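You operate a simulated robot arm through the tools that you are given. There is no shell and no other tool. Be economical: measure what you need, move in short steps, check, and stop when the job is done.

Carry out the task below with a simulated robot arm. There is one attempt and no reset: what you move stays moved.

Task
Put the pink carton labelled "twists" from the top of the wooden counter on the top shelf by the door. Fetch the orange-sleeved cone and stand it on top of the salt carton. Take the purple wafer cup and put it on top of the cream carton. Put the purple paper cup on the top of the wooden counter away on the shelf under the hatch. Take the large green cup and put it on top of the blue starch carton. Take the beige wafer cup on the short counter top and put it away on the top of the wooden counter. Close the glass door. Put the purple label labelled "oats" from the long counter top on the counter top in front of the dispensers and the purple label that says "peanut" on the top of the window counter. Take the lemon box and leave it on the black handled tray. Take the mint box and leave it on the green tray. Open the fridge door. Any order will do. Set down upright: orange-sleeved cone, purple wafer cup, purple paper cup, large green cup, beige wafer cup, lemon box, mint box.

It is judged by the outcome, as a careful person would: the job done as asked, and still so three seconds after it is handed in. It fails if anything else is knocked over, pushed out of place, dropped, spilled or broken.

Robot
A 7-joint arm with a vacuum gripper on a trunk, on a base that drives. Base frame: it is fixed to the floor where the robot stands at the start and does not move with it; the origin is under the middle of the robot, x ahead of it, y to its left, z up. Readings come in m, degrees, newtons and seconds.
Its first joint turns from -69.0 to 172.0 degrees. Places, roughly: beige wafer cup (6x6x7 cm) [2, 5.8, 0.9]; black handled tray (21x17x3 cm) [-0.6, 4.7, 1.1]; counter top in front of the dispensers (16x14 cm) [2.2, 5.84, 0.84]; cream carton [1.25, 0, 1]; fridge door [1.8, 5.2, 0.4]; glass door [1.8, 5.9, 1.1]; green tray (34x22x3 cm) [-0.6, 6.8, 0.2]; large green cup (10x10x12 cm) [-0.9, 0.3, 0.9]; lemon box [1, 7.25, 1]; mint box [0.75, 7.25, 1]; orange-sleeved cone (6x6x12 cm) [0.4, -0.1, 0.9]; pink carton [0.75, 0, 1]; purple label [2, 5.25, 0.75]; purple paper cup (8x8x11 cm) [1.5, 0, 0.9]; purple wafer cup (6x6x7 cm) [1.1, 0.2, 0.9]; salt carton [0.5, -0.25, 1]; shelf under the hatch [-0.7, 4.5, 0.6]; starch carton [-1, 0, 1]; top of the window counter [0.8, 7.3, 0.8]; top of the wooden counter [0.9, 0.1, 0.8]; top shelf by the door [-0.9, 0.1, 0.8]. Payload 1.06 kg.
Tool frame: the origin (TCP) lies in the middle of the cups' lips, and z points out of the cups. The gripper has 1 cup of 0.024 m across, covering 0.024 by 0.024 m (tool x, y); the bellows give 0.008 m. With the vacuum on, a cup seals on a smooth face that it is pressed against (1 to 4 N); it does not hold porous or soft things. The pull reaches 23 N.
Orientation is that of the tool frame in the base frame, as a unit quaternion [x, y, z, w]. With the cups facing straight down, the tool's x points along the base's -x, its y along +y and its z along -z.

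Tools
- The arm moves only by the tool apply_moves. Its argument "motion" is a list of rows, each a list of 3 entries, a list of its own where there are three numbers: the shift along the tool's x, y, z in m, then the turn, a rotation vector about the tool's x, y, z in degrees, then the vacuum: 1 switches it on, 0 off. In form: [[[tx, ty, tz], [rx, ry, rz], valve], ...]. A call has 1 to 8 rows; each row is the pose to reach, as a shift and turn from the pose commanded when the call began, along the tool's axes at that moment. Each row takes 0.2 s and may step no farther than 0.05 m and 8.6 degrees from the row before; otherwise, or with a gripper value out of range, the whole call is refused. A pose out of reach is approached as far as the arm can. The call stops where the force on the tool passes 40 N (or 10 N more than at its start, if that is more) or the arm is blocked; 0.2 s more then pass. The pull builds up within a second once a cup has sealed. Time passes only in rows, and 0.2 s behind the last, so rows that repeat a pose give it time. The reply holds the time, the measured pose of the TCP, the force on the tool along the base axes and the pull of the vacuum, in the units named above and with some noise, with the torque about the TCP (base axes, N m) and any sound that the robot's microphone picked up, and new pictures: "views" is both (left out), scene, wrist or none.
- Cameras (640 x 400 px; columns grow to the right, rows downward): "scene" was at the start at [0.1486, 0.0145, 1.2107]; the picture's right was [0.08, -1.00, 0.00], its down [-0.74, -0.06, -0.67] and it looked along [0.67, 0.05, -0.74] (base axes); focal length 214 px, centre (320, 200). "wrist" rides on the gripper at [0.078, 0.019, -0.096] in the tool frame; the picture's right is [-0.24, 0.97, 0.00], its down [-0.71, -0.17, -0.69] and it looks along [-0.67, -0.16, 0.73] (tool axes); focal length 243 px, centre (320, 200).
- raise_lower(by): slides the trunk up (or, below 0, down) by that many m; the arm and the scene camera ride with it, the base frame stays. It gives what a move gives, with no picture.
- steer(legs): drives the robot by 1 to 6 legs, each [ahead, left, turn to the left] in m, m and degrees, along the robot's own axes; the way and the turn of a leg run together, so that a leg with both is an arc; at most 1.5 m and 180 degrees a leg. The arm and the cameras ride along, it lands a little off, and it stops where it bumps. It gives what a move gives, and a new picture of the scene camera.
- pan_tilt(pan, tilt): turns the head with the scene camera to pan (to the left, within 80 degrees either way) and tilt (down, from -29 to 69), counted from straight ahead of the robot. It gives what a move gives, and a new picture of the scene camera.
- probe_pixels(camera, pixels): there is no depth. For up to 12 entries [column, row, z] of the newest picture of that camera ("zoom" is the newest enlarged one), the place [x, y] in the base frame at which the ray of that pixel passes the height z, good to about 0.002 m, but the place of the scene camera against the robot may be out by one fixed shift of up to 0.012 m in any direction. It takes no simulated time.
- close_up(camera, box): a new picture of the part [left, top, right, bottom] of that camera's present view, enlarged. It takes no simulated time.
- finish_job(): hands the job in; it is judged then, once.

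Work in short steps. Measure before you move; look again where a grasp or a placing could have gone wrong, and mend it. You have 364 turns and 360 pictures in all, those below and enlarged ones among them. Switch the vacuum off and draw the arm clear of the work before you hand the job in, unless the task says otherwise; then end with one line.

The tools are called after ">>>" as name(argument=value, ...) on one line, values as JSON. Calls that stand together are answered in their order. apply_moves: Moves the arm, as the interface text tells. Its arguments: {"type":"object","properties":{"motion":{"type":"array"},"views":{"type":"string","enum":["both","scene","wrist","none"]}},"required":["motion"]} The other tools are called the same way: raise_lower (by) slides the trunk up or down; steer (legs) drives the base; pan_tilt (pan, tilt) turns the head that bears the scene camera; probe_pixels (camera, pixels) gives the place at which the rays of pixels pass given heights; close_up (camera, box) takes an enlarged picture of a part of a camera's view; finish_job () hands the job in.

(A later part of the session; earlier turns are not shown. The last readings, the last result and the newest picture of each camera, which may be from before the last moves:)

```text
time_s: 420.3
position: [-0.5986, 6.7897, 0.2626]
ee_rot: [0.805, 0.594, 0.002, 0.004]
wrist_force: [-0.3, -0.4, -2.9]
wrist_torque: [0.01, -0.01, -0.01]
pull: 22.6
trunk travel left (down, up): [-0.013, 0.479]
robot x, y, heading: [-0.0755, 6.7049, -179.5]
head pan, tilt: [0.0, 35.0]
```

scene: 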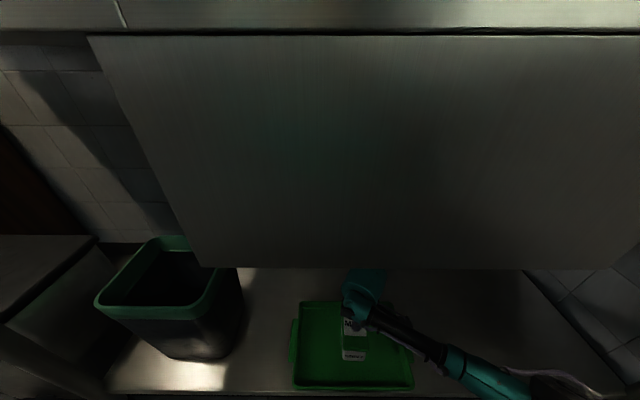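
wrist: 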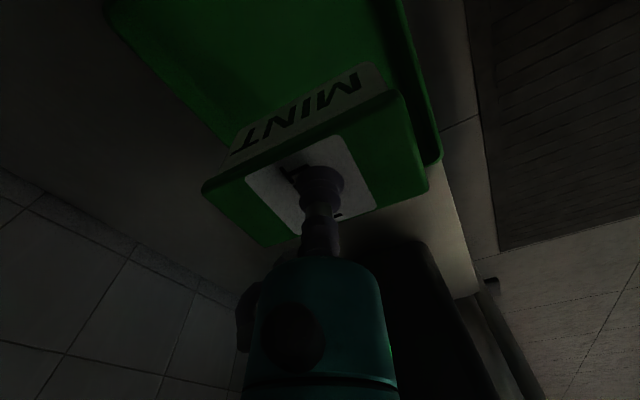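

>>> apply_moves(motion=[[[0, 0, 0.004], [0, 0, 0], 1], [[0, 0, 0.008], [0, 0, 0], 1], [[0, 0, 0.011], [0, 0, 0], 1]], views="wrist")

```text
time_s: 421.1
position: [-0.5976, 6.7882, 0.252]
ee_rot: [0.805, 0.594, 0.003, 0.005]
wrist_force: [0.0, 0.1, -3.8]
wrist_torque: [0.03, -0.01, -0.02]
pull: 22.8
trunk travel left (down, up): [-0.013, 0.479]
robot x, y, heading: [-0.0725, 6.704, -179.5]
head pan, tilt: [0.0, 35.0]
```

wrist: 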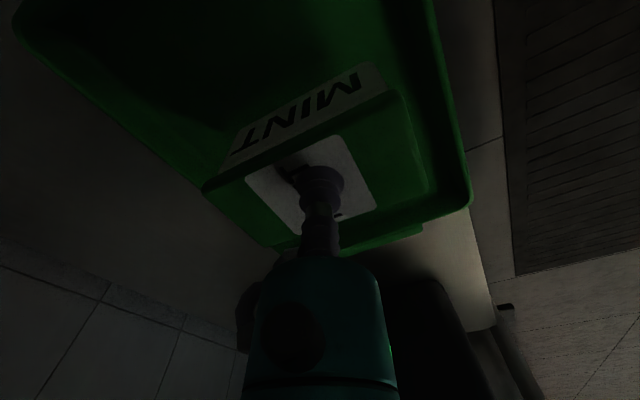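

The box is inside the tray's rim. I continue down.

>>> apply_moves(motion=[[[0, 0, 0.004], [0, 0, 0], 1], [[0, 0, 0.008], [0, 0, 0], 1], [[0, 0, 0.011], [0, 0, 0], 1]], views="none")

```text
time_s: 421.9
position: [-0.5967, 6.7885, 0.2399]
ee_rot: [0.804, 0.594, 0.003, 0.005]
wrist_force: [0.1, -0.6, -2.8]
wrist_torque: [-0.01, -0.04, 0.01]
pull: 23.1
trunk travel left (down, up): [-0.013, 0.479]
robot x, y, heading: [-0.0743, 6.7037, -179.7]
head pan, tilt: [0.0, 35.0]
```

>>> apply_moves(motion=[[[0, 0, 0.004], [0, 0, 0], 1], [[0, 0, 0.008], [0, 0, 0], 1], [[0, 0, 0.011], [0, 0, 0], 1]], views="none")

```text
time_s: 422.7
position: [-0.5981, 6.7881, 0.2288]
ee_rot: [0.805, 0.594, 0.001, 0.005]
wrist_force: [0.7, -0.8, -2.7]
wrist_torque: [0.0, -0.04, 0.0]
pull: 22.7
trunk travel left (down, up): [-0.013, 0.479]
robot x, y, heading: [-0.0689, 6.707, -179.6]
head pan, tilt: [0.0, 35.0]
```

>>> apply_moves(motion=[[[0, 0, 0.003], [0, 0, 0], 1], [[0, 0, 0.006], [0, 0, 0], 1], [[0, 0, 0.008], [0, 0, 0], 1]], views="none")

```text
time_s: 423.5
position: [-0.6001, 6.7865, 0.2215]
ee_rot: [0.804, 0.594, 0.0, 0.003]
wrist_force: [-1.2, 2.0, 16.6]
wrist_torque: [0.01, 0.03, 0.13]
pull: 22.7
trunk travel left (down, up): [-0.013, 0.479]
robot x, y, heading: [-0.0714, 6.7036, -179.3]
head pan, tilt: [0.0, 35.0]
```

Landed (16.6 N). Release and lift 8 cm.

>>> apply_moves(motion=[[[0, 0, -0.002], [0, 0, 0], 0], [[0, 0, -0.002], [0, 0, 0], 0], [[0, 0, -0.005], [0, 0, 0], 0], [[0, 0, -0.02], [0, 0, 0], 0], [[0, 0, -0.05], [0, 0, 0], 0], [[0, 0, -0.09], [0, 0, 0], 0]], views="none")

>>> steer(legs=[[-0.55, 0, 0]])

>>> close_up(camera="scene", box=[240, 160, 480, 280])

```text
time_s: 424.9
position: [-0.6, 6.7887, 0.3127]
ee_rot: [0.805, 0.594, 0.003, 0.005]
wrist_force: [-0.3, 1.0, 0.8]
wrist_torque: [0.02, 0.0, 0.02]
pull: 0.0
trunk travel left (down, up): [-0.013, 0.479]
robot x, y, heading: [-0.0766, 6.7032, -179.5]
head pan, tilt: [0.0, 35.0]
```

```text
time_s: 428.1
position: [-0.0308, 6.792, 0.3122]
ee_rot: [0.801, 0.599, 0.002, 0.004]
wrist_force: [-0.3, 0.0, -0.6]
wrist_torque: [0.02, -0.05, 0.0]
pull: 0.1
trunk travel left (down, up): [-0.013, 0.479]
robot x, y, heading: [0.5001, 6.7135, -178.9]
head pan, tilt: [0.0, 35.0]
```

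scene: 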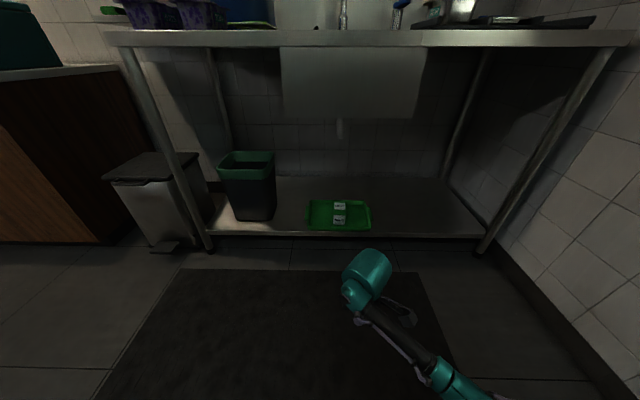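

```text
2.67 times, centred on (360, 220) of scene
```

zoom: 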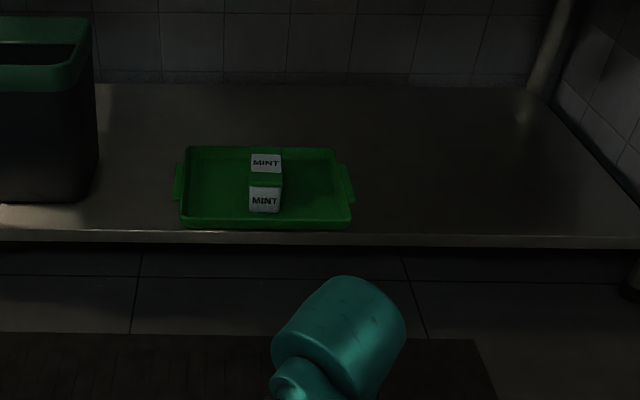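

Mint is in the green tray. I bring the arm back up and raise the trunk.

>>> apply_moves(motion=[[[0, 0, -0.05], [0, 0, 0], 0], [[0, 0, -0.1], [0, 0, 0], 0], [[0, 0, -0.15], [0, 0, 0], 0], [[0, 0, -0.2], [0, 0, 0], 0], [[0, 0, -0.25], [0, 0, 0], 0], [[0, 0, -0.3], [0, 0, 0], 0], [[0, 0, -0.35], [0, 0, 0], 0], [[0, 0, -0.4], [0, 0, 0], 0]], views="none")

>>> raise_lower(by=0.4)

>>> steer(legs=[[0, 0.9, 0]])

>>> steer(legs=[[0, 0, 179]])

```text
time_s: 429.9
position: [-0.0358, 6.7909, 0.71]
ee_rot: [0.801, 0.599, 0.004, 0.005]
wrist_force: [0.4, 0.3, -0.2]
wrist_torque: [0.01, -0.01, 0.02]
pull: 0.1
trunk travel left (down, up): [-0.013, 0.479]
robot x, y, heading: [0.4994, 6.713, -178.9]
head pan, tilt: [0.0, 35.0]
```

```text
time_s: 433.8
position: [-0.0341, 6.7929, 1.1114]
ee_rot: [0.801, 0.599, 0.003, 0.004]
wrist_force: [0.1, 0.5, 0.1]
wrist_torque: [0.0, -0.02, 0.04]
pull: 0.0
trunk travel left (down, up): [-0.413, 0.079]
robot x, y, heading: [0.495, 6.7133, -179.1]
head pan, tilt: [0.0, 35.0]
```

```text
time_s: 442.1
position: [-0.0287, 5.8989, 1.1125]
ee_rot: [0.811, 0.586, 0.002, 0.005]
wrist_force: [1.2, -0.4, 0.1]
wrist_torque: [0.0, -0.02, 0.03]
pull: 0.0
trunk travel left (down, up): [-0.413, 0.079]
robot x, y, heading: [0.5061, 5.7978, 179.5]
head pan, tilt: [0.0, 35.0]
```

scene: 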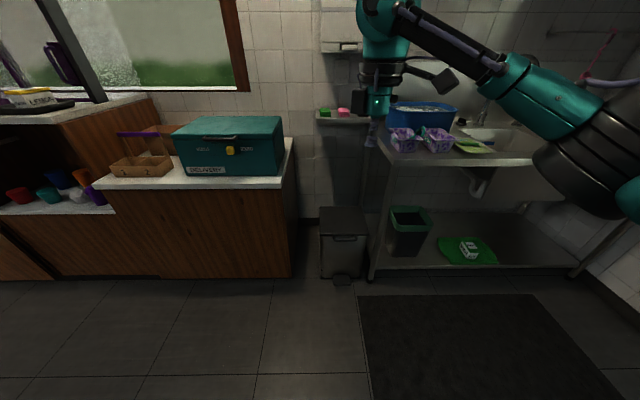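

```text
time_s: 449.9
position: [1.031, 5.7002, 1.1117]
ee_rot: [-0.585, 0.811, 0.006, -0.003]
wrist_force: [0.6, -0.5, -0.8]
wrist_torque: [-0.01, 0.0, 0.02]
pull: 0.1
trunk travel left (down, up): [-0.413, 0.079]
robot x, y, heading: [0.5009, 5.8013, -0.9]
head pan, tilt: [0.0, 35.0]
```

scene: 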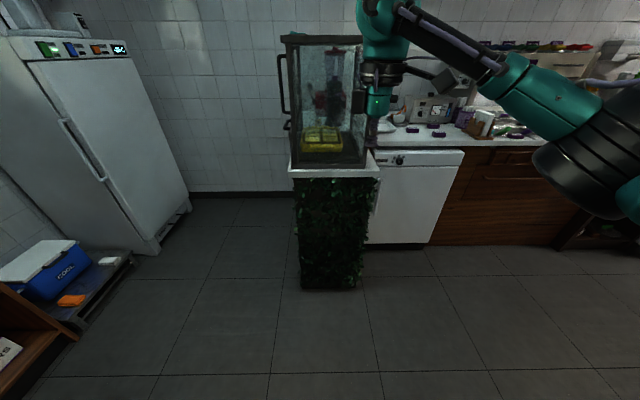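

I look closely at the display case, the small fridge and the long counter.

>>> close_up(camera="scene", box=[260, 20, 480, 190])

>>> steer(legs=[[0.2, -0.6, 0]])

>>> close_up(camera="scene", box=[60, 40, 400, 250])

```text
2.35 times, centred on (370, 105) of scene
```

zoom: 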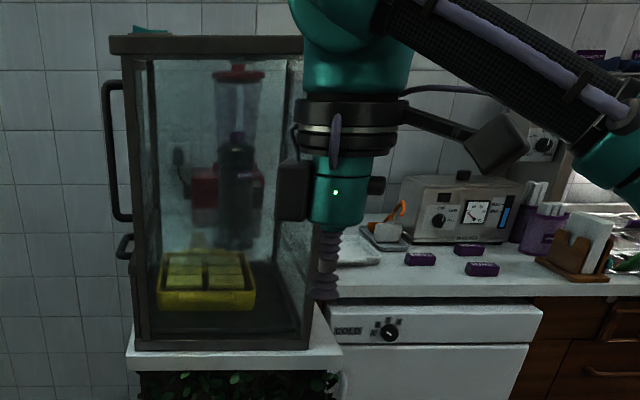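

```text
time_s: 455.6
position: [1.231, 5.1094, 1.1127]
ee_rot: [-0.591, 0.807, 0.005, -0.002]
wrist_force: [0.2, 0.1, -0.4]
wrist_torque: [-0.01, -0.02, -0.02]
pull: 0.0
trunk travel left (down, up): [-0.413, 0.079]
robot x, y, heading: [0.6974, 5.2041, 0.0]
head pan, tilt: [0.0, 35.0]
```

scene: 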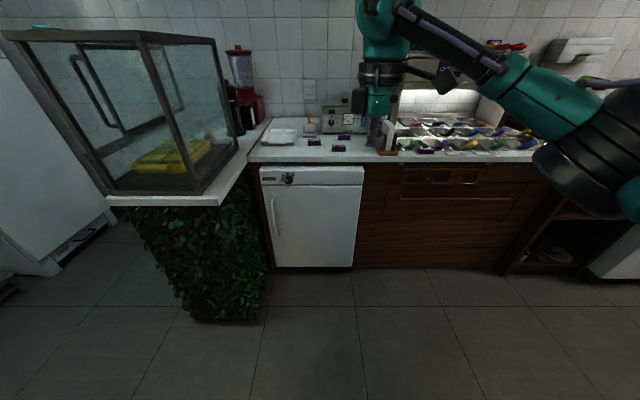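

```text
1.88 times, centred on (230, 145) of scene
```

zoom: 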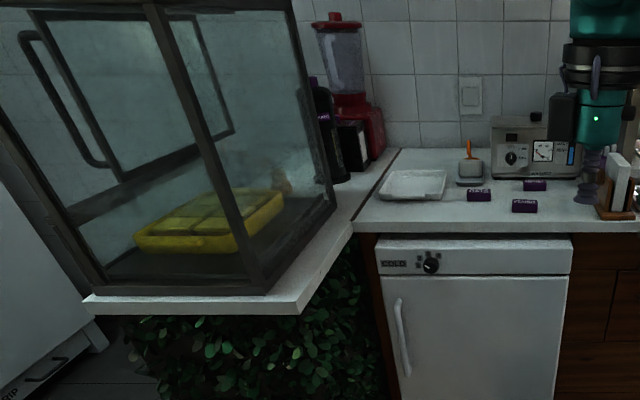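

I zoom on the purple labels on the long counter and probe them.

>>> close_up(camera="scene", box=[250, 100, 400, 190])

>>> probe_pixels(camera="scene", pixels=[[314, 142, 0.86], [344, 136, 0.86], [339, 148, 0.86], [426, 151, 0.86], [250, 160, 0.84], [363, 162, 0.84], [268, 120, 0.84], [222, 205, 0.84], [105, 200, 0.84]])

```text
4.27 times, centred on (325, 145) of scene
```

zoom: 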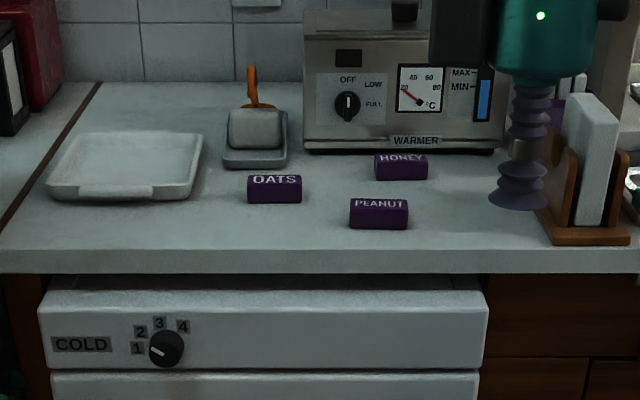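

```text
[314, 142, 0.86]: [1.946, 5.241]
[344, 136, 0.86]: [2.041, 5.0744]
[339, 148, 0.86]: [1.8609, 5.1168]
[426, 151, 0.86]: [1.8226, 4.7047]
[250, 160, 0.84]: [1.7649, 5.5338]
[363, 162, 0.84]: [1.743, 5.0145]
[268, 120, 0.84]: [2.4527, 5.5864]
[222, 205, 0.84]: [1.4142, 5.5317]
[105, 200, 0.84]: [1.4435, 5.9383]
```

OATS (1.95,5.24), PEANUT (1.86,5.12). I approach peanut first with heading +10° to stay clear of the display case.

>>> steer(legs=[[0.55, -0.087, 0], [0, 0, 10]])

>>> apply_moves(motion=[[[0, 0, 0], [0, 0, 0], 0]], views="wrist")

```text
time_s: 459.5
position: [1.8042, 5.1213, 1.1111]
ee_rot: [-0.66, 0.752, 0.005, -0.003]
wrist_force: [0.4, -0.4, -0.8]
wrist_torque: [-0.06, 0.02, -0.01]
pull: 0.1
trunk travel left (down, up): [-0.413, 0.079]
robot x, y, heading: [1.2646, 5.1183, 10.0]
head pan, tilt: [0.0, 35.0]
```

scene: 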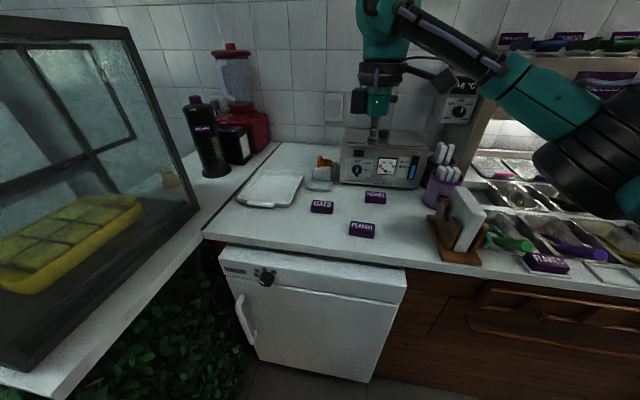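

```text
time_s: 459.9
position: [1.8049, 5.1209, 1.1127]
ee_rot: [-0.66, 0.752, 0.005, -0.003]
wrist_force: [0.6, 0.0, -0.4]
wrist_torque: [-0.03, -0.01, 0.0]
pull: 0.0
trunk travel left (down, up): [-0.413, 0.079]
robot x, y, heading: [1.2653, 5.1201, 10.3]
head pan, tilt: [0.0, 35.0]
```

wrist: 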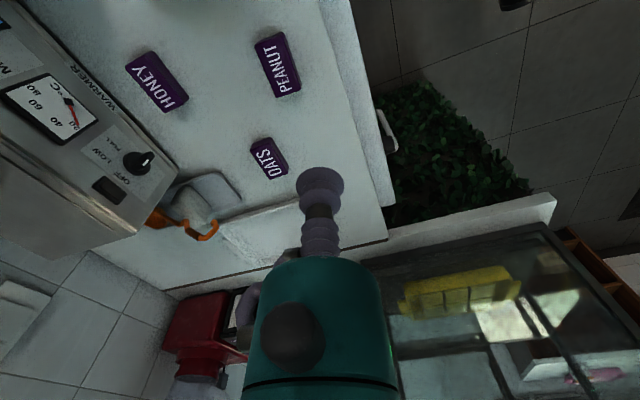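

I probe the label blocks from the wrist.

>>> probe_pixels(camera="wrist", pixels=[[276, 64, 0.865], [257, 42, 0.865], [299, 90, 0.865], [269, 157, 0.865], [252, 142, 0.865], [287, 172, 0.865], [388, 235, 0.84]])

>>> probe_pixels(camera="scene", pixels=[[362, 226, 0.865], [322, 205, 0.865], [172, 185, 0.9], [215, 175, 0.84], [240, 160, 0.84], [205, 235, 0.84], [278, 142, 0.84]])

>>> close_up(camera="scene", box=[100, 40, 400, 250])

```text
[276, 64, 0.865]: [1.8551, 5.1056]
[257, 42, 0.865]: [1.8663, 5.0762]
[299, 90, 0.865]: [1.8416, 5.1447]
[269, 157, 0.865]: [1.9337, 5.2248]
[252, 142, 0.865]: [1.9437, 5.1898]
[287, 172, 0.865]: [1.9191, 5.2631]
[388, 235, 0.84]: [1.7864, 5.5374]
```

```text
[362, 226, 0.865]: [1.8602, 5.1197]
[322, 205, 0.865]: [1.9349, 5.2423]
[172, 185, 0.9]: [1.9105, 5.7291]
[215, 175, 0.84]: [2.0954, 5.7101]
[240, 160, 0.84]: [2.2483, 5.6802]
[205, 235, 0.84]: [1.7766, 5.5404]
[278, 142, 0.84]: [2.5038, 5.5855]
```

```text
1.90 times, centred on (250, 145) of scene
```

zoom: 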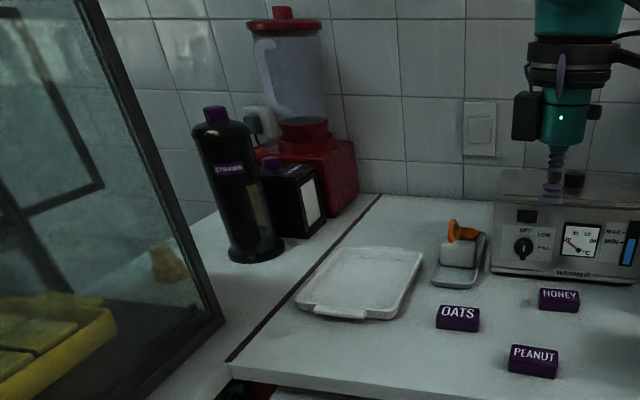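

I move over the peanut block and lower 0.17 for a near look.

>>> steer(legs=[[0.0496, -0.018, 0]])

>>> raise_lower(by=-0.17)

>>> apply_moves(motion=[[[0, 0, 0], [0, 0, 0], 0]], views="wrist")

```text
time_s: 460.9
position: [1.8574, 5.1123, 1.1121]
ee_rot: [-0.661, 0.75, 0.005, -0.003]
wrist_force: [-0.1, 1.5, 0.0]
wrist_torque: [0.0, 0.01, 0.0]
pull: 0.0
trunk travel left (down, up): [-0.413, 0.079]
robot x, y, heading: [1.3167, 5.1092, 10.2]
head pan, tilt: [0.0, 35.0]
```

scene: 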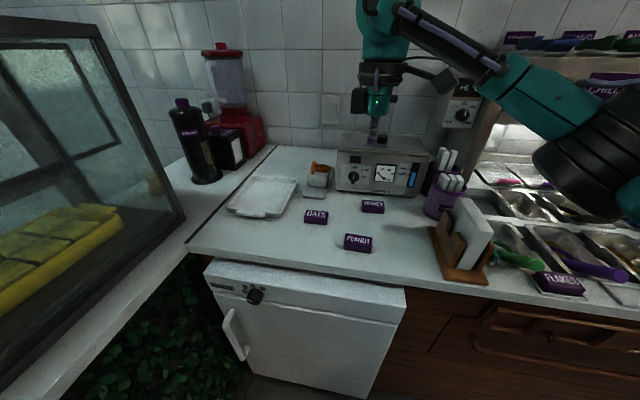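

```text
time_s: 462.8
position: [1.855, 5.113, 0.9415]
ee_rot: [-0.661, 0.751, 0.004, -0.002]
wrist_force: [-0.4, -0.4, -0.5]
wrist_torque: [-0.01, -0.04, 0.0]
pull: 0.1
trunk travel left (down, up): [-0.243, 0.249]
robot x, y, heading: [1.3202, 5.1084, 10.4]
head pan, tilt: [0.0, 35.0]
```

```text
time_s: 463.2
position: [1.8569, 5.1112, 0.9424]
ee_rot: [-0.66, 0.751, 0.005, -0.003]
wrist_force: [0.6, -0.4, 0.7]
wrist_torque: [0.02, 0.02, 0.04]
pull: 0.1
trunk travel left (down, up): [-0.243, 0.249]
robot x, y, heading: [1.3185, 5.1111, 9.9]
head pan, tilt: [0.0, 35.0]
```

wrist: 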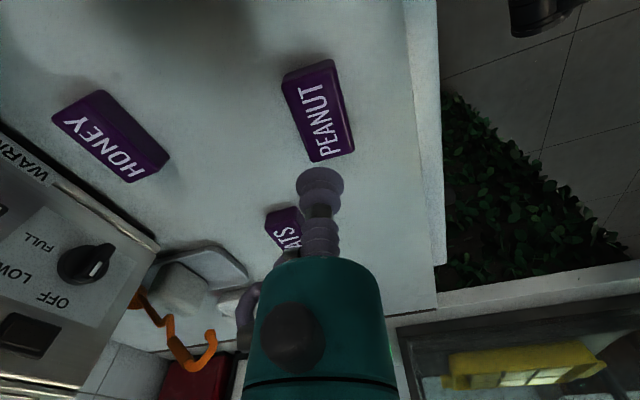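

I zoom on the peanut block.

>>> close_up(camera="wrist", box=[250, 40, 390, 200])

>>> probe_pixels(camera="wrist", pixels=[[281, 82, 0.865], [330, 60, 0.865], [310, 162, 0.865], [354, 150, 0.865], [319, 114, 0.865]])

```text
2.50 times, centred on (320, 120) of wrist
```

zoom: 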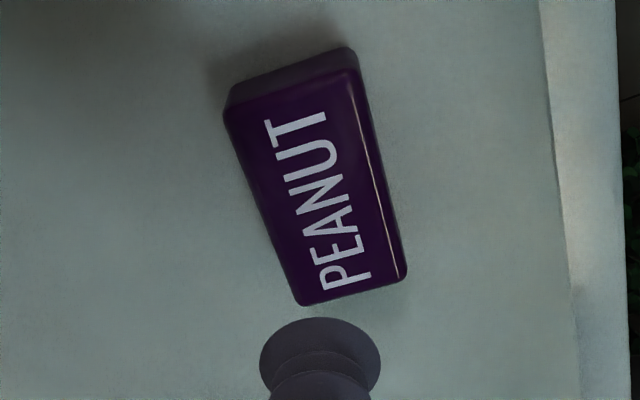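

```text
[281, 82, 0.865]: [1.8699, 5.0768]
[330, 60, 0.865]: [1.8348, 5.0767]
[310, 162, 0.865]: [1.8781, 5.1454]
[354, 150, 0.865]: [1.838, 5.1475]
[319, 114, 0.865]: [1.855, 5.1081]
```

Flat top, 3×6.5 cm, aligned with the tool. Lower 0.045 then press.

>>> raise_lower(by=-0.045)

>>> apply_moves(motion=[[[0, 0, 0.01], [0, 0, 0], 1], [[0, 0, 0.018], [0, 0, 0], 1], [[0, 0, 0.024], [0, 0, 0], 1], [[0, 0, 0.029], [0, 0, 0], 1], [[0, 0, 0.033], [0, 0, 0], 1]], views="none")

```text
time_s: 464.1
position: [1.8564, 5.1109, 0.8975]
ee_rot: [-0.661, 0.75, 0.004, -0.003]
wrist_force: [0.7, -0.2, -0.3]
wrist_torque: [0.0, -0.05, 0.01]
pull: 0.0
trunk travel left (down, up): [-0.198, 0.294]
robot x, y, heading: [1.3139, 5.111, 10.2]
head pan, tilt: [0.0, 35.0]
```

```text
time_s: 465.2
position: [1.8555, 5.1134, 0.8666]
ee_rot: [-0.661, 0.75, 0.004, -0.002]
wrist_force: [3.2, 5.7, 19.9]
wrist_torque: [-0.07, -0.03, -0.02]
pull: 22.6
trunk travel left (down, up): [-0.198, 0.294]
robot x, y, heading: [1.3159, 5.1092, 10.0]
head pan, tilt: [0.0, 35.0]
```

Sealed. I lift, back away, turn toward the window counter and drive there.

>>> raise_lower(by=0.22)

>>> steer(legs=[[-0.58, 0, 0], [0, 0, 80], [1.4, 0, 0]])

```text
time_s: 467.6
position: [1.8558, 5.1131, 1.0839]
ee_rot: [-0.661, 0.75, 0.004, -0.004]
wrist_force: [-0.2, -0.1, -0.9]
wrist_torque: [0.02, -0.02, -0.01]
pull: 22.9
trunk travel left (down, up): [-0.418, 0.074]
robot x, y, heading: [1.3153, 5.1075, 10.5]
head pan, tilt: [0.0, 35.0]
```

```text
time_s: 480.7
position: [0.8818, 6.914, 1.0844]
ee_rot: [0.986, -0.165, -0.002, 0.005]
wrist_force: [0.0, 0.3, -0.4]
wrist_torque: [-0.03, 0.0, 0.01]
pull: 23.0
trunk travel left (down, up): [-0.418, 0.074]
robot x, y, heading: [0.7797, 6.3865, 88.6]
head pan, tilt: [0.0, 35.0]
```

scene: 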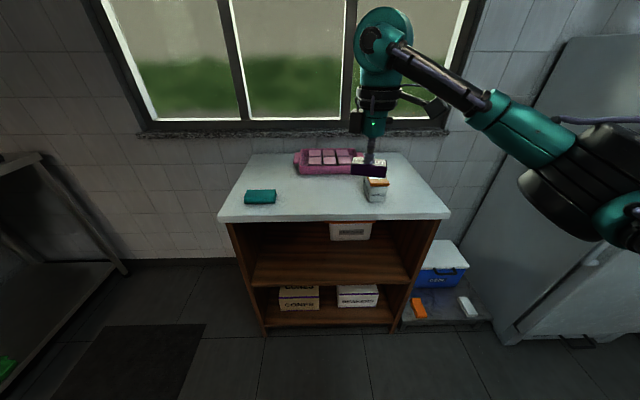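

I move to above the free area at (0.76,7.16) and lower.

>>> steer(legs=[[0.243, 0.126, 0]])

>>> raise_lower(by=-0.19)

>>> apply_moves(motion=[[[0, 0, 0.008], [0, 0, 0], 1], [[0, 0, 0.015], [0, 0, 0], 1]], views="wrist")

```text
time_s: 482.7
position: [0.7597, 7.1648, 1.0851]
ee_rot: [0.987, -0.163, 0.0, 0.006]
wrist_force: [0.1, 0.6, -1.0]
wrist_torque: [0.02, 0.07, -0.02]
pull: 23.0
trunk travel left (down, up): [-0.418, 0.074]
robot x, y, heading: [0.658, 6.6357, 88.6]
head pan, tilt: [0.0, 35.0]
```

scene: 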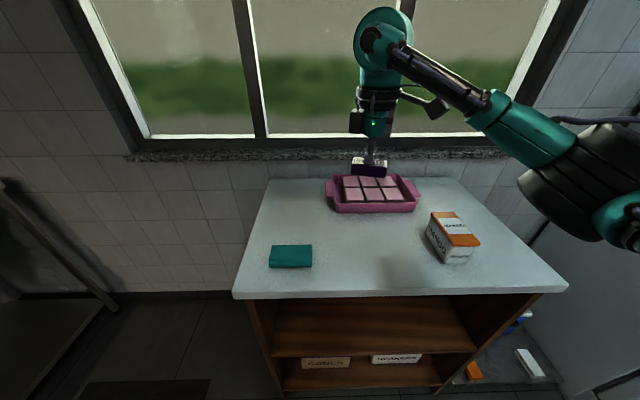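

```text
time_s: 484.8
position: [0.7597, 7.164, 0.8944]
ee_rot: [0.986, -0.164, -0.002, 0.004]
wrist_force: [1.2, -1.4, -0.8]
wrist_torque: [0.03, -0.01, 0.02]
pull: 22.3
trunk travel left (down, up): [-0.228, 0.264]
robot x, y, heading: [0.6527, 6.6375, 88.5]
head pan, tilt: [0.0, 35.0]
```

```text
time_s: 485.4
position: [0.759, 7.1627, 0.8783]
ee_rot: [0.986, -0.164, -0.001, 0.005]
wrist_force: [-0.6, 0.4, -0.2]
wrist_torque: [0.01, -0.03, 0.0]
pull: 22.7
trunk travel left (down, up): [-0.228, 0.264]
robot x, y, heading: [0.6529, 6.632, 88.7]
head pan, tilt: [0.0, 35.0]
```

wrist: 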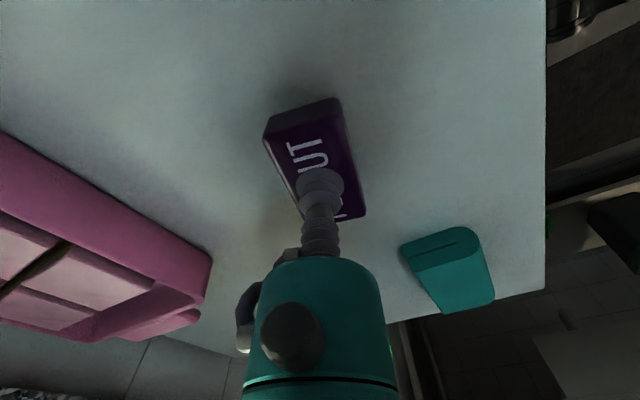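

Free all around. I go down in small steps to contact.

>>> apply_moves(motion=[[[0, 0, 0.006], [0, 0, 0], 1], [[0, 0, 0.011], [0, 0, 0], 1], [[0, 0, 0.015], [0, 0, 0], 1]], views="none")

```text
time_s: 486.2
position: [0.7586, 7.1627, 0.8665]
ee_rot: [0.986, -0.164, -0.003, 0.002]
wrist_force: [-1.3, 5.6, 20.2]
wrist_torque: [0.02, -0.11, -0.05]
pull: 23.2
trunk travel left (down, up): [-0.228, 0.264]
robot x, y, heading: [0.6565, 6.6345, 88.6]
head pan, tilt: [0.0, 35.0]
```

Landed. I release, lift, back off and turn right to view the display case from its other side.

>>> apply_moves(motion=[[[0, 0, -0.002], [0, 0, 0], 0], [[0, 0, -0.002], [0, 0, 0], 0], [[0, 0, -0.006], [0, 0, 0], 0], [[0, 0, -0.03], [0, 0, 0], 0], [[0, 0, -0.07], [0, 0, 0], 0]], views="wrist")

>>> raise_lower(by=0.2)

>>> steer(legs=[[-0.25, 0, 0], [0, 0, -100]])

```text
time_s: 487.4
position: [0.7596, 7.1646, 0.9345]
ee_rot: [0.986, -0.164, -0.001, 0.005]
wrist_force: [0.4, 0.9, 0.3]
wrist_torque: [0.0, -0.01, 0.02]
pull: 0.0
trunk travel left (down, up): [-0.228, 0.264]
robot x, y, heading: [0.6556, 6.6303, 88.6]
head pan, tilt: [0.0, 35.0]
```

wrist: 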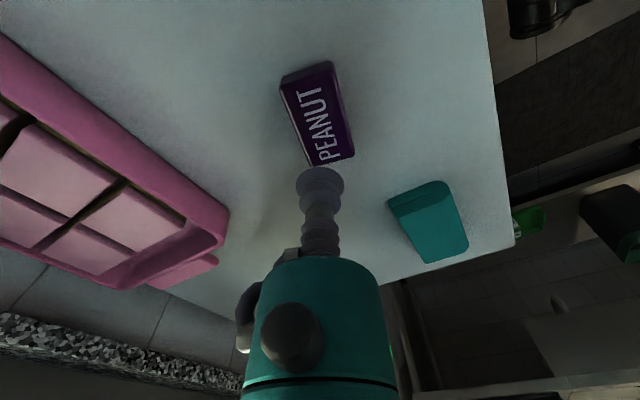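

```text
time_s: 489.5
position: [0.7603, 7.1639, 1.1346]
ee_rot: [0.987, -0.163, -0.001, 0.005]
wrist_force: [0.0, -0.7, 0.3]
wrist_torque: [0.03, 0.0, -0.02]
pull: 0.1
trunk travel left (down, up): [-0.428, 0.064]
robot x, y, heading: [0.6535, 6.6362, 88.7]
head pan, tilt: [0.0, 35.0]
```

```text
time_s: 495.6
position: [1.1492, 6.1897, 1.1338]
ee_rot: [-0.5, 0.866, 0.005, -0.002]
wrist_force: [-0.3, -0.3, -0.3]
wrist_torque: [-0.02, -0.01, 0.01]
pull: 0.0
trunk travel left (down, up): [-0.428, 0.064]
robot x, y, heading: [0.6457, 6.3947, -12.6]
head pan, tilt: [0.0, 35.0]
```

scene: 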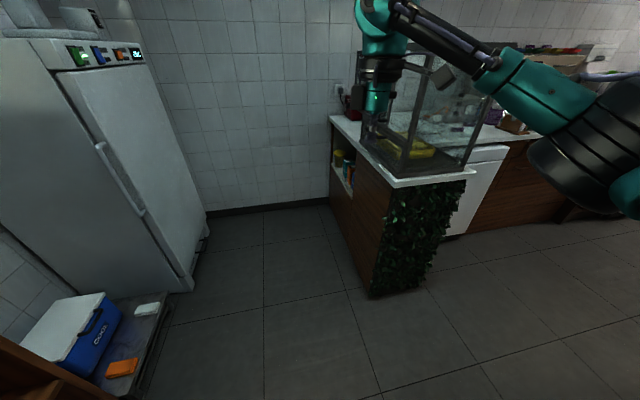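

I zoom on the display case's door side.

>>> close_up(camera="scene", box=[320, 30, 500, 190])

>>> steer(legs=[[0.1, 0.35, -77], [0, 0.3, 0]])

>>> pan_tilt(pan=25, tilt=25)

>>> apply_moves(motion=[[[0, 0, 0], [0, 0, 0], 0]], views="scene")

```text
2.50 times, centred on (410, 110) of scene
```

zoom: 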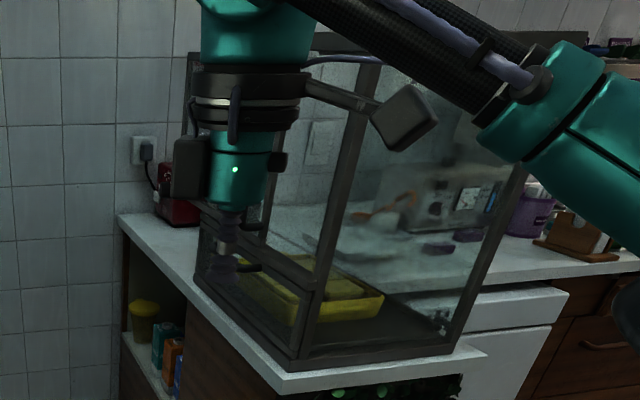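

```text
time_s: 502.2
position: [1.16, 5.984, 1.1347]
ee_rot: [0.161, 0.987, 0.005, 0.001]
wrist_force: [-0.7, 0.2, 0.7]
wrist_torque: [0.02, -0.01, -0.02]
pull: 0.1
trunk travel left (down, up): [-0.428, 0.064]
robot x, y, heading: [1.2601, 6.5139, -91.1]
head pan, tilt: [0.0, 35.0]
cut short: leg 1
```

scene: 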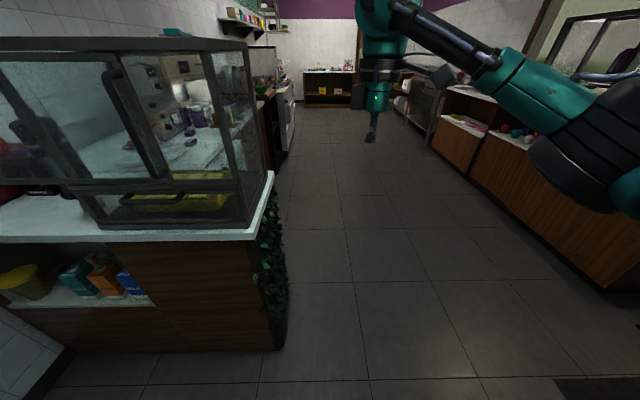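

```text
time_s: 503.1
position: [1.1583, 5.9837, 1.1346]
ee_rot: [0.161, 0.987, 0.004, 0.002]
wrist_force: [0.4, 0.7, -0.2]
wrist_torque: [-0.01, -0.01, -0.02]
pull: 0.0
trunk travel left (down, up): [-0.428, 0.064]
robot x, y, heading: [1.2588, 6.5143, -90.8]
head pan, tilt: [25.0, 25.0]
```

scene: 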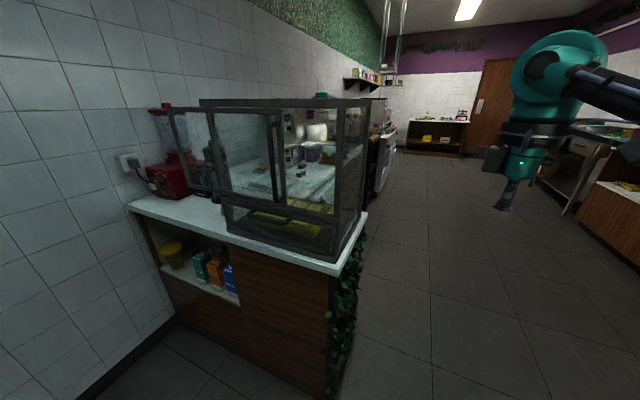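

```text
time_s: 503.5
position: [1.1582, 5.9823, 1.1348]
ee_rot: [0.161, 0.987, 0.005, 0.002]
wrist_force: [0.0, 0.2, 0.1]
wrist_torque: [-0.02, -0.04, 0.02]
pull: 0.0
trunk travel left (down, up): [-0.428, 0.064]
robot x, y, heading: [1.2625, 6.5098, -90.8]
head pan, tilt: [25.0, 25.0]
```

scene: 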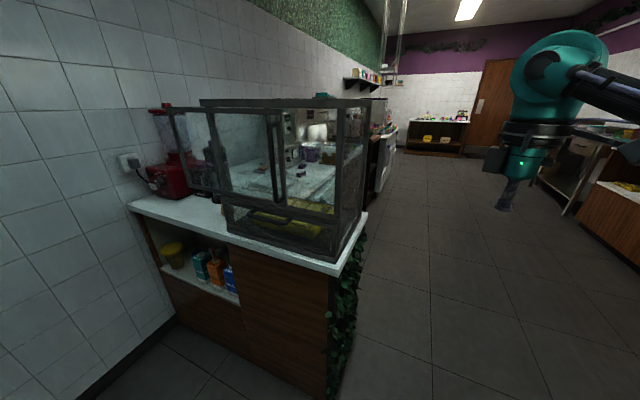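

The glass door looks like a sliding panel on the case's north face, slid toward the wall. I zoom.

>>> close_up(camera="scene", box=[130, 80, 380, 280])

>>> probe_pixels(camera="scene", pixels=[[129, 207, 0.84], [330, 274, 0.84], [366, 213, 0.84], [232, 232, 0.84], [330, 262, 0.84]])

```text
2.00 times, centred on (255, 180) of scene
```

zoom: 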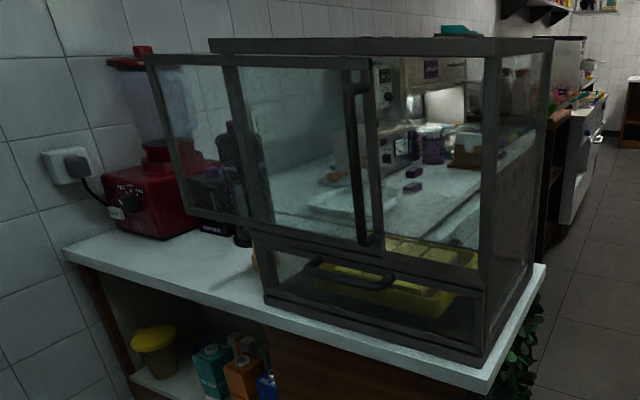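

```text
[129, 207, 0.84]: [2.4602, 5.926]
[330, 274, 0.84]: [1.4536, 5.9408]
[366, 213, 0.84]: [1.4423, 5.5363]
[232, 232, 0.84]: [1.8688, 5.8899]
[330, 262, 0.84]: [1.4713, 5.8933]
```

It is a sliding panel with a vertical handle, open by about a quarter of the case width. I probe the handle's and posts' rays at several heights to find where they cross the door plane (y≈5.9).

>>> probe_pixels(camera="scene", pixels=[[276, 198, 0.95], [276, 198, 0.98], [276, 198, 1.0], [272, 125, 1.15], [272, 125, 1.2], [283, 203, 0.95], [283, 203, 1.0], [335, 245, 0.86], [229, 230, 0.86], [169, 110, 1.15], [169, 110, 1.2], [340, 207, 0.95]])

```text
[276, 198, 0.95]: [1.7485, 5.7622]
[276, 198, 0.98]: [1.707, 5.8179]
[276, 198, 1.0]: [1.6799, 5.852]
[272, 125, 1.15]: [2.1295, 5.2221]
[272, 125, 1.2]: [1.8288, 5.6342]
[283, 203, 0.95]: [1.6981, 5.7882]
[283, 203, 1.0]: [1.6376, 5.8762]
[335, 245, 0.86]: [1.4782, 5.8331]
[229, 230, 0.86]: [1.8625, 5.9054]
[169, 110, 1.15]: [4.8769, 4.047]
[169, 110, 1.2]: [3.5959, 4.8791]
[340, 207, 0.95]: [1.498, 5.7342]
```

The handle is at x≈1.655, z≈1.02–1.22; it must move about 0.14 m toward -x. I first turn the tool's yaw so the camera arm points back toward me.

>>> apply_moves(motion=[[[0, 0, 0], [0, 0, 8.5], 0], [[0, 0, 0], [0, 0, 17], 0], [[0, 0, 0], [0, 0, 25.5], 0], [[0, 0, 0], [0, 0, 34], 0], [[0, 0, 0], [0, 0, 42.5], 0], [[0, 0, 0], [0, 0, 51], 0], [[0, 0, 0], [0, 0, 59.5], 0], [[0, 0, 0], [0, 0, 68], 0]], views="none")

>>> steer(legs=[[-0.08, 0.56, 0]])

>>> pan_tilt(pan=0, tilt=25)

>>> apply_moves(motion=[[[0, 0, 0], [0, 0, 0], 0]], views="both")

```text
time_s: 505.3
position: [1.1584, 5.9816, 1.1353]
ee_rot: [0.686, 0.727, 0.006, -0.002]
wrist_force: [-0.7, 0.4, -0.1]
wrist_torque: [0.02, -0.01, 0.03]
pull: 0.0
trunk travel left (down, up): [-0.428, 0.064]
robot x, y, heading: [1.2616, 6.5121, -91.1]
head pan, tilt: [25.0, 25.0]
```

```text
time_s: 510.6
position: [1.7128, 6.052, 1.1343]
ee_rot: [0.687, 0.727, 0.005, -0.001]
wrist_force: [0.1, 0.1, 0.4]
wrist_torque: [-0.01, -0.02, 0.01]
pull: 0.2
trunk travel left (down, up): [-0.428, 0.064]
robot x, y, heading: [1.8158, 6.5789, -91.0]
head pan, tilt: [25.0, 25.0]
```

scene: 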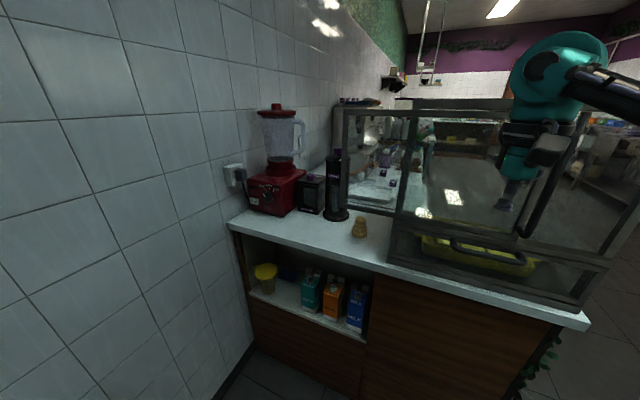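

```text
time_s: 511.5
position: [1.7113, 6.0517, 1.1337]
ee_rot: [0.687, 0.727, 0.006, -0.001]
wrist_force: [0.3, 0.3, 0.2]
wrist_torque: [0.02, -0.01, 0.01]
pull: 0.0
trunk travel left (down, up): [-0.428, 0.064]
robot x, y, heading: [1.8163, 6.5854, -91.1]
head pan, tilt: [0.0, 25.0]
```

scene: 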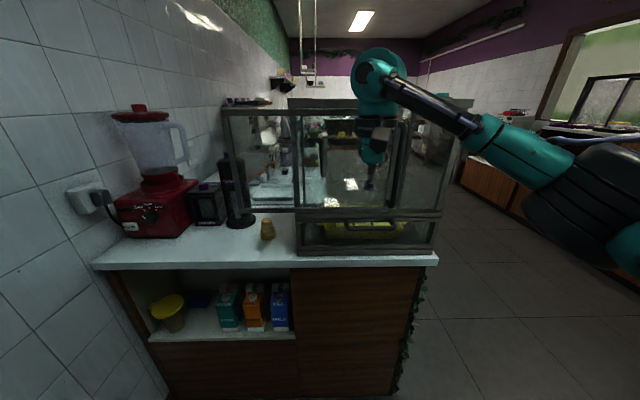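

```text
time_s: 511.9
position: [1.7108, 6.0527, 1.134]
ee_rot: [0.686, 0.728, 0.005, -0.001]
wrist_force: [-0.5, -1.0, -0.1]
wrist_torque: [0.01, -0.02, 0.04]
pull: 0.0
trunk travel left (down, up): [-0.428, 0.064]
robot x, y, heading: [1.8117, 6.5815, -91.0]
head pan, tilt: [0.0, 25.0]
```

scene: 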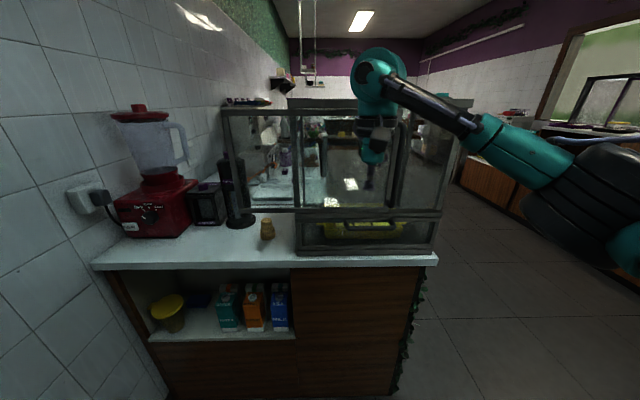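
wrist: 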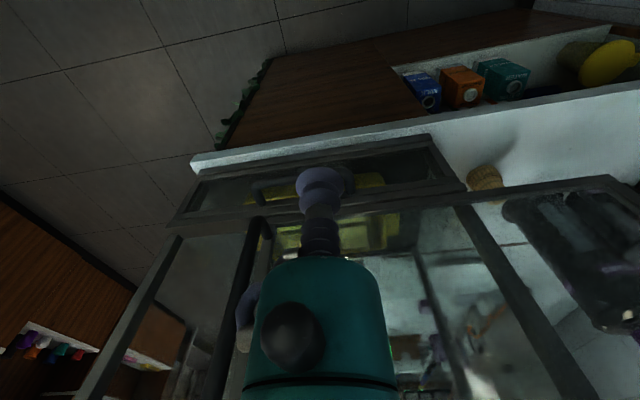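

I zoom on the door to locate its handle and the closing post.

>>> close_up(camera="scene", box=[210, 80, 480, 270])

```text
2.11 times, centred on (345, 175) of scene
```

zoom: 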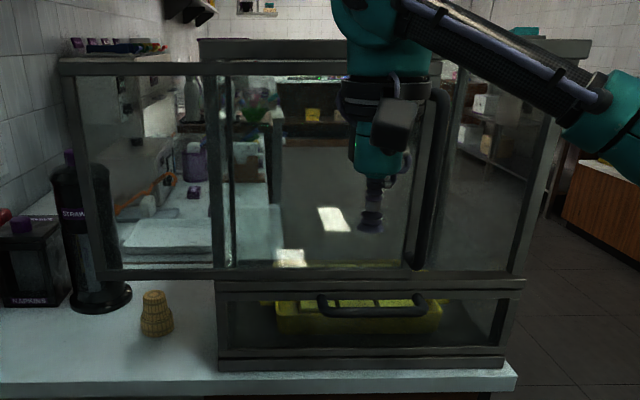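

The panel (same width as the case) must slide ~0.13 m toward -x; its vertical handle is at x≈1.61. I tilt the tool ~35° toward the glass while extending, still 8 cm to the handle's +x side.

>>> apply_moves(motion=[[[-0.02, 0, 0], [0, -8.5, 0], 0], [[-0.04, 0, 0], [0, -17, 0], 0], [[-0.06, 0, 0], [0, -25.5, 0], 0], [[-0.08, 0, 0], [0, -34, 0], 0]], views="both")

```text
time_s: 512.9
position: [1.7143, 5.9723, 1.133]
ee_rot: [0.658, 0.695, -0.197, 0.211]
wrist_force: [0.0, 0.4, -0.6]
wrist_torque: [0.0, 0.01, 0.0]
pull: 0.0
trunk travel left (down, up): [-0.428, 0.064]
robot x, y, heading: [1.8142, 6.5824, -91.1]
head pan, tilt: [0.0, 25.0]
```

scene: 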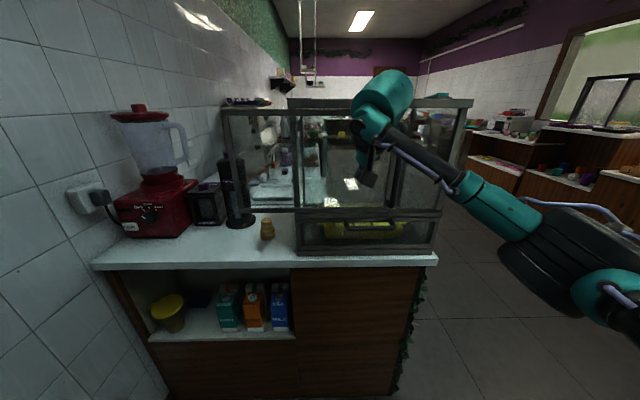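
wrist: 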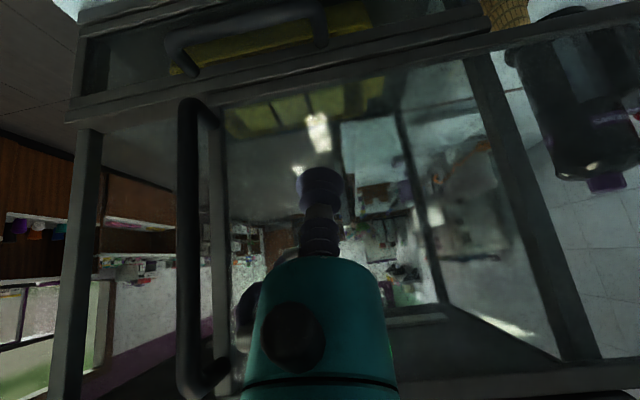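

The handle bar (left in the wrist view) and its stand-offs are clear. I move the tip 5 cm toward the glass.

>>> apply_moves(motion=[[[-0.0207, 0, 0.014], [0, 0, 0], 0], [[-0.0415, 0, 0.028], [0, 0, 0], 0]], views="wrist")

```text
time_s: 513.5
position: [1.7185, 5.9226, 1.1314]
ee_rot: [0.657, 0.696, -0.196, 0.211]
wrist_force: [-0.4, -0.6, -0.2]
wrist_torque: [0.0, 0.03, 0.02]
pull: 0.1
trunk travel left (down, up): [-0.428, 0.064]
robot x, y, heading: [1.8142, 6.5837, -90.9]
head pan, tilt: [0.0, 25.0]
```

wrist: 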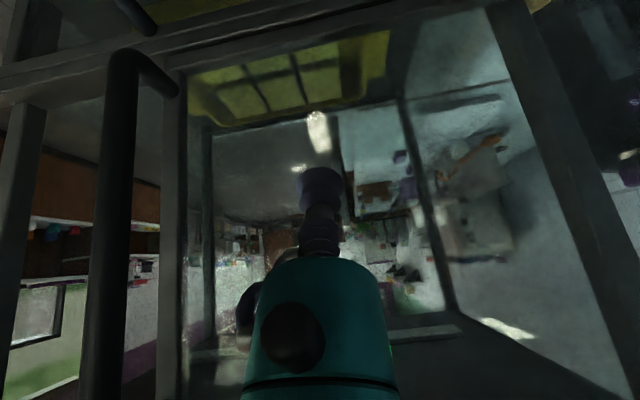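

The tip is between handle and glass. I drive right (-x) 0.12 m to meet the handle and look.

>>> steer(legs=[[0, -0.12, 0]])

>>> apply_moves(motion=[[[0, 0, 0], [0, 0, 0], 0]], views="wrist")

```text
time_s: 515.2
position: [1.6057, 5.9251, 1.132]
ee_rot: [0.657, 0.697, -0.196, 0.211]
wrist_force: [0.5, 0.2, -0.2]
wrist_torque: [0.0, 0.0, -0.01]
pull: 0.0
trunk travel left (down, up): [-0.428, 0.064]
robot x, y, heading: [1.7017, 6.5851, -90.7]
head pan, tilt: [0.0, 25.0]
```

scene: 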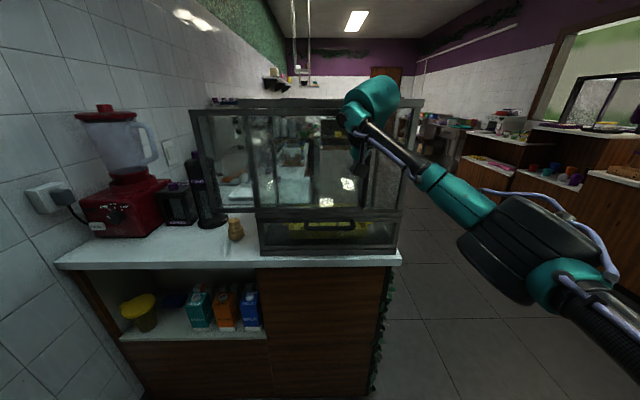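

```text
time_s: 515.6
position: [1.6058, 5.9243, 1.1315]
ee_rot: [0.656, 0.698, -0.196, 0.211]
wrist_force: [0.1, -0.3, -0.1]
wrist_torque: [-0.02, 0.02, -0.01]
pull: 0.1
trunk travel left (down, up): [-0.428, 0.064]
robot x, y, heading: [1.703, 6.5844, -90.7]
head pan, tilt: [0.0, 25.0]
```

wrist: 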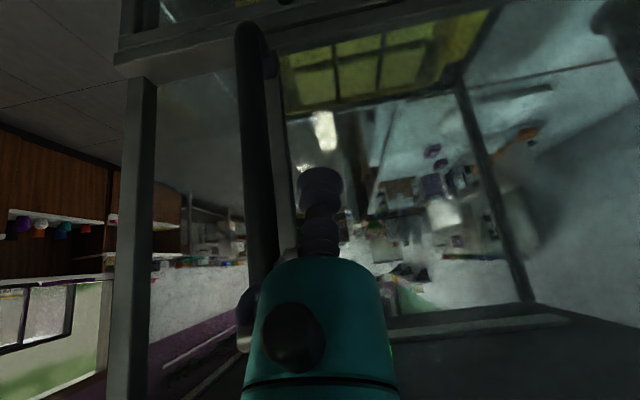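

Handle bar is just beside the tool now. I push on, 0.08 m to the right.

>>> steer(legs=[[0, -0.08, 0]])

>>> apply_moves(motion=[[[0, 0, 0], [0, 0, 0], 0]], views="wrist")

```text
time_s: 517.0
position: [1.5251, 5.9275, 1.1327]
ee_rot: [0.658, 0.696, -0.196, 0.21]
wrist_force: [-1.0, -0.8, 0.4]
wrist_torque: [-0.01, 0.0, 0.01]
pull: 0.0
trunk travel left (down, up): [-0.428, 0.064]
robot x, y, heading: [1.6224, 6.5863, -91.1]
head pan, tilt: [0.0, 25.0]
```

scene: 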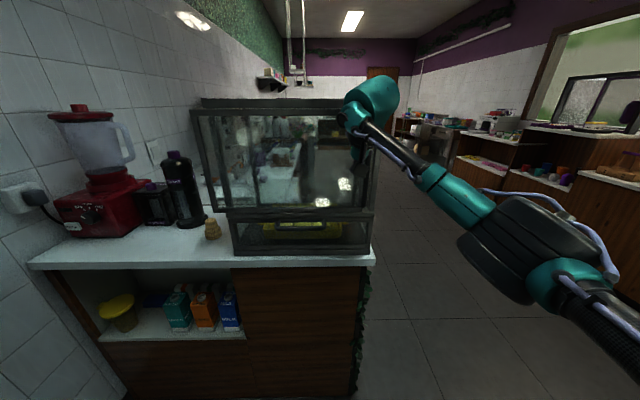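

```text
time_s: 517.4
position: [1.5261, 5.926, 1.1319]
ee_rot: [0.658, 0.696, -0.196, 0.21]
wrist_force: [0.0, -0.5, 0.5]
wrist_torque: [-0.05, -0.01, 0.0]
pull: 0.0
trunk travel left (down, up): [-0.428, 0.064]
robot x, y, heading: [1.6211, 6.5849, -90.7]
head pan, tilt: [0.0, 25.0]
```

wrist: 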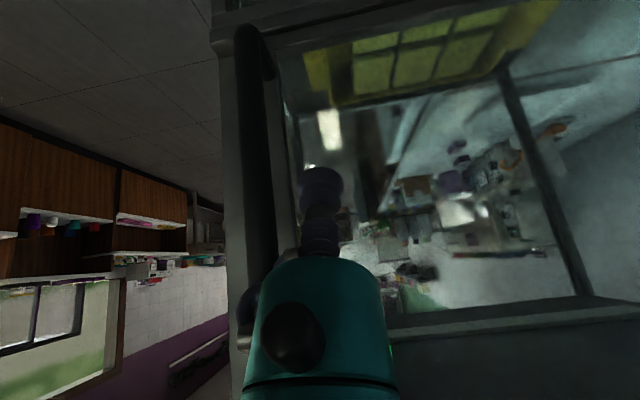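

The panel is sliding. I push further until it meets its end.

>>> steer(legs=[[0, -0.045, 0]])

>>> close_up(camera="scene", box=[160, 80, 420, 270])

```text
time_s: 518.5
position: [1.4865, 5.9282, 1.1316]
ee_rot: [0.656, 0.698, -0.197, 0.21]
wrist_force: [23.8, -0.5, -1.6]
wrist_torque: [-0.03, 1.85, -0.31]
pull: 0.0
trunk travel left (down, up): [-0.428, 0.064]
robot x, y, heading: [1.5739, 6.5866, -90.6]
head pan, tilt: [0.0, 25.0]
```

scene: 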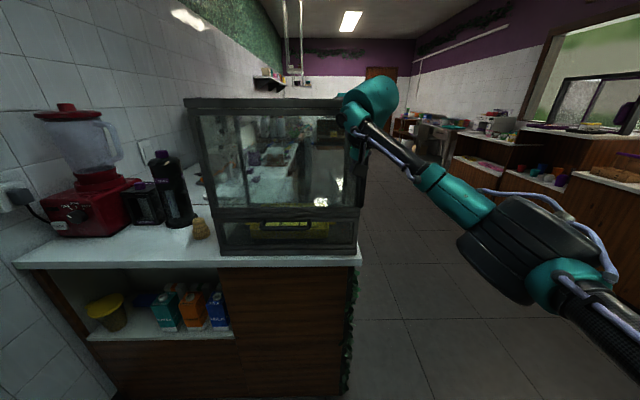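

```text
2.11 times, centred on (290, 175) of scene
```

zoom: 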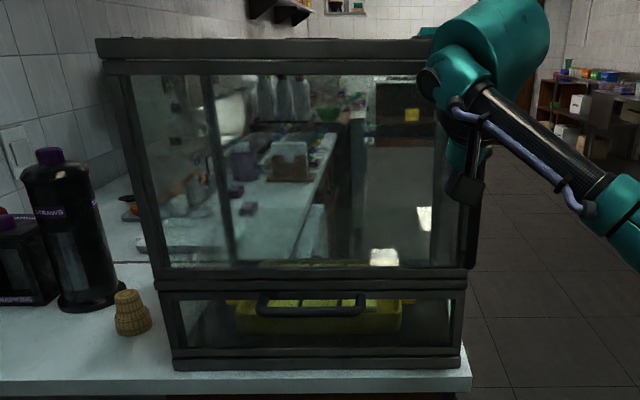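

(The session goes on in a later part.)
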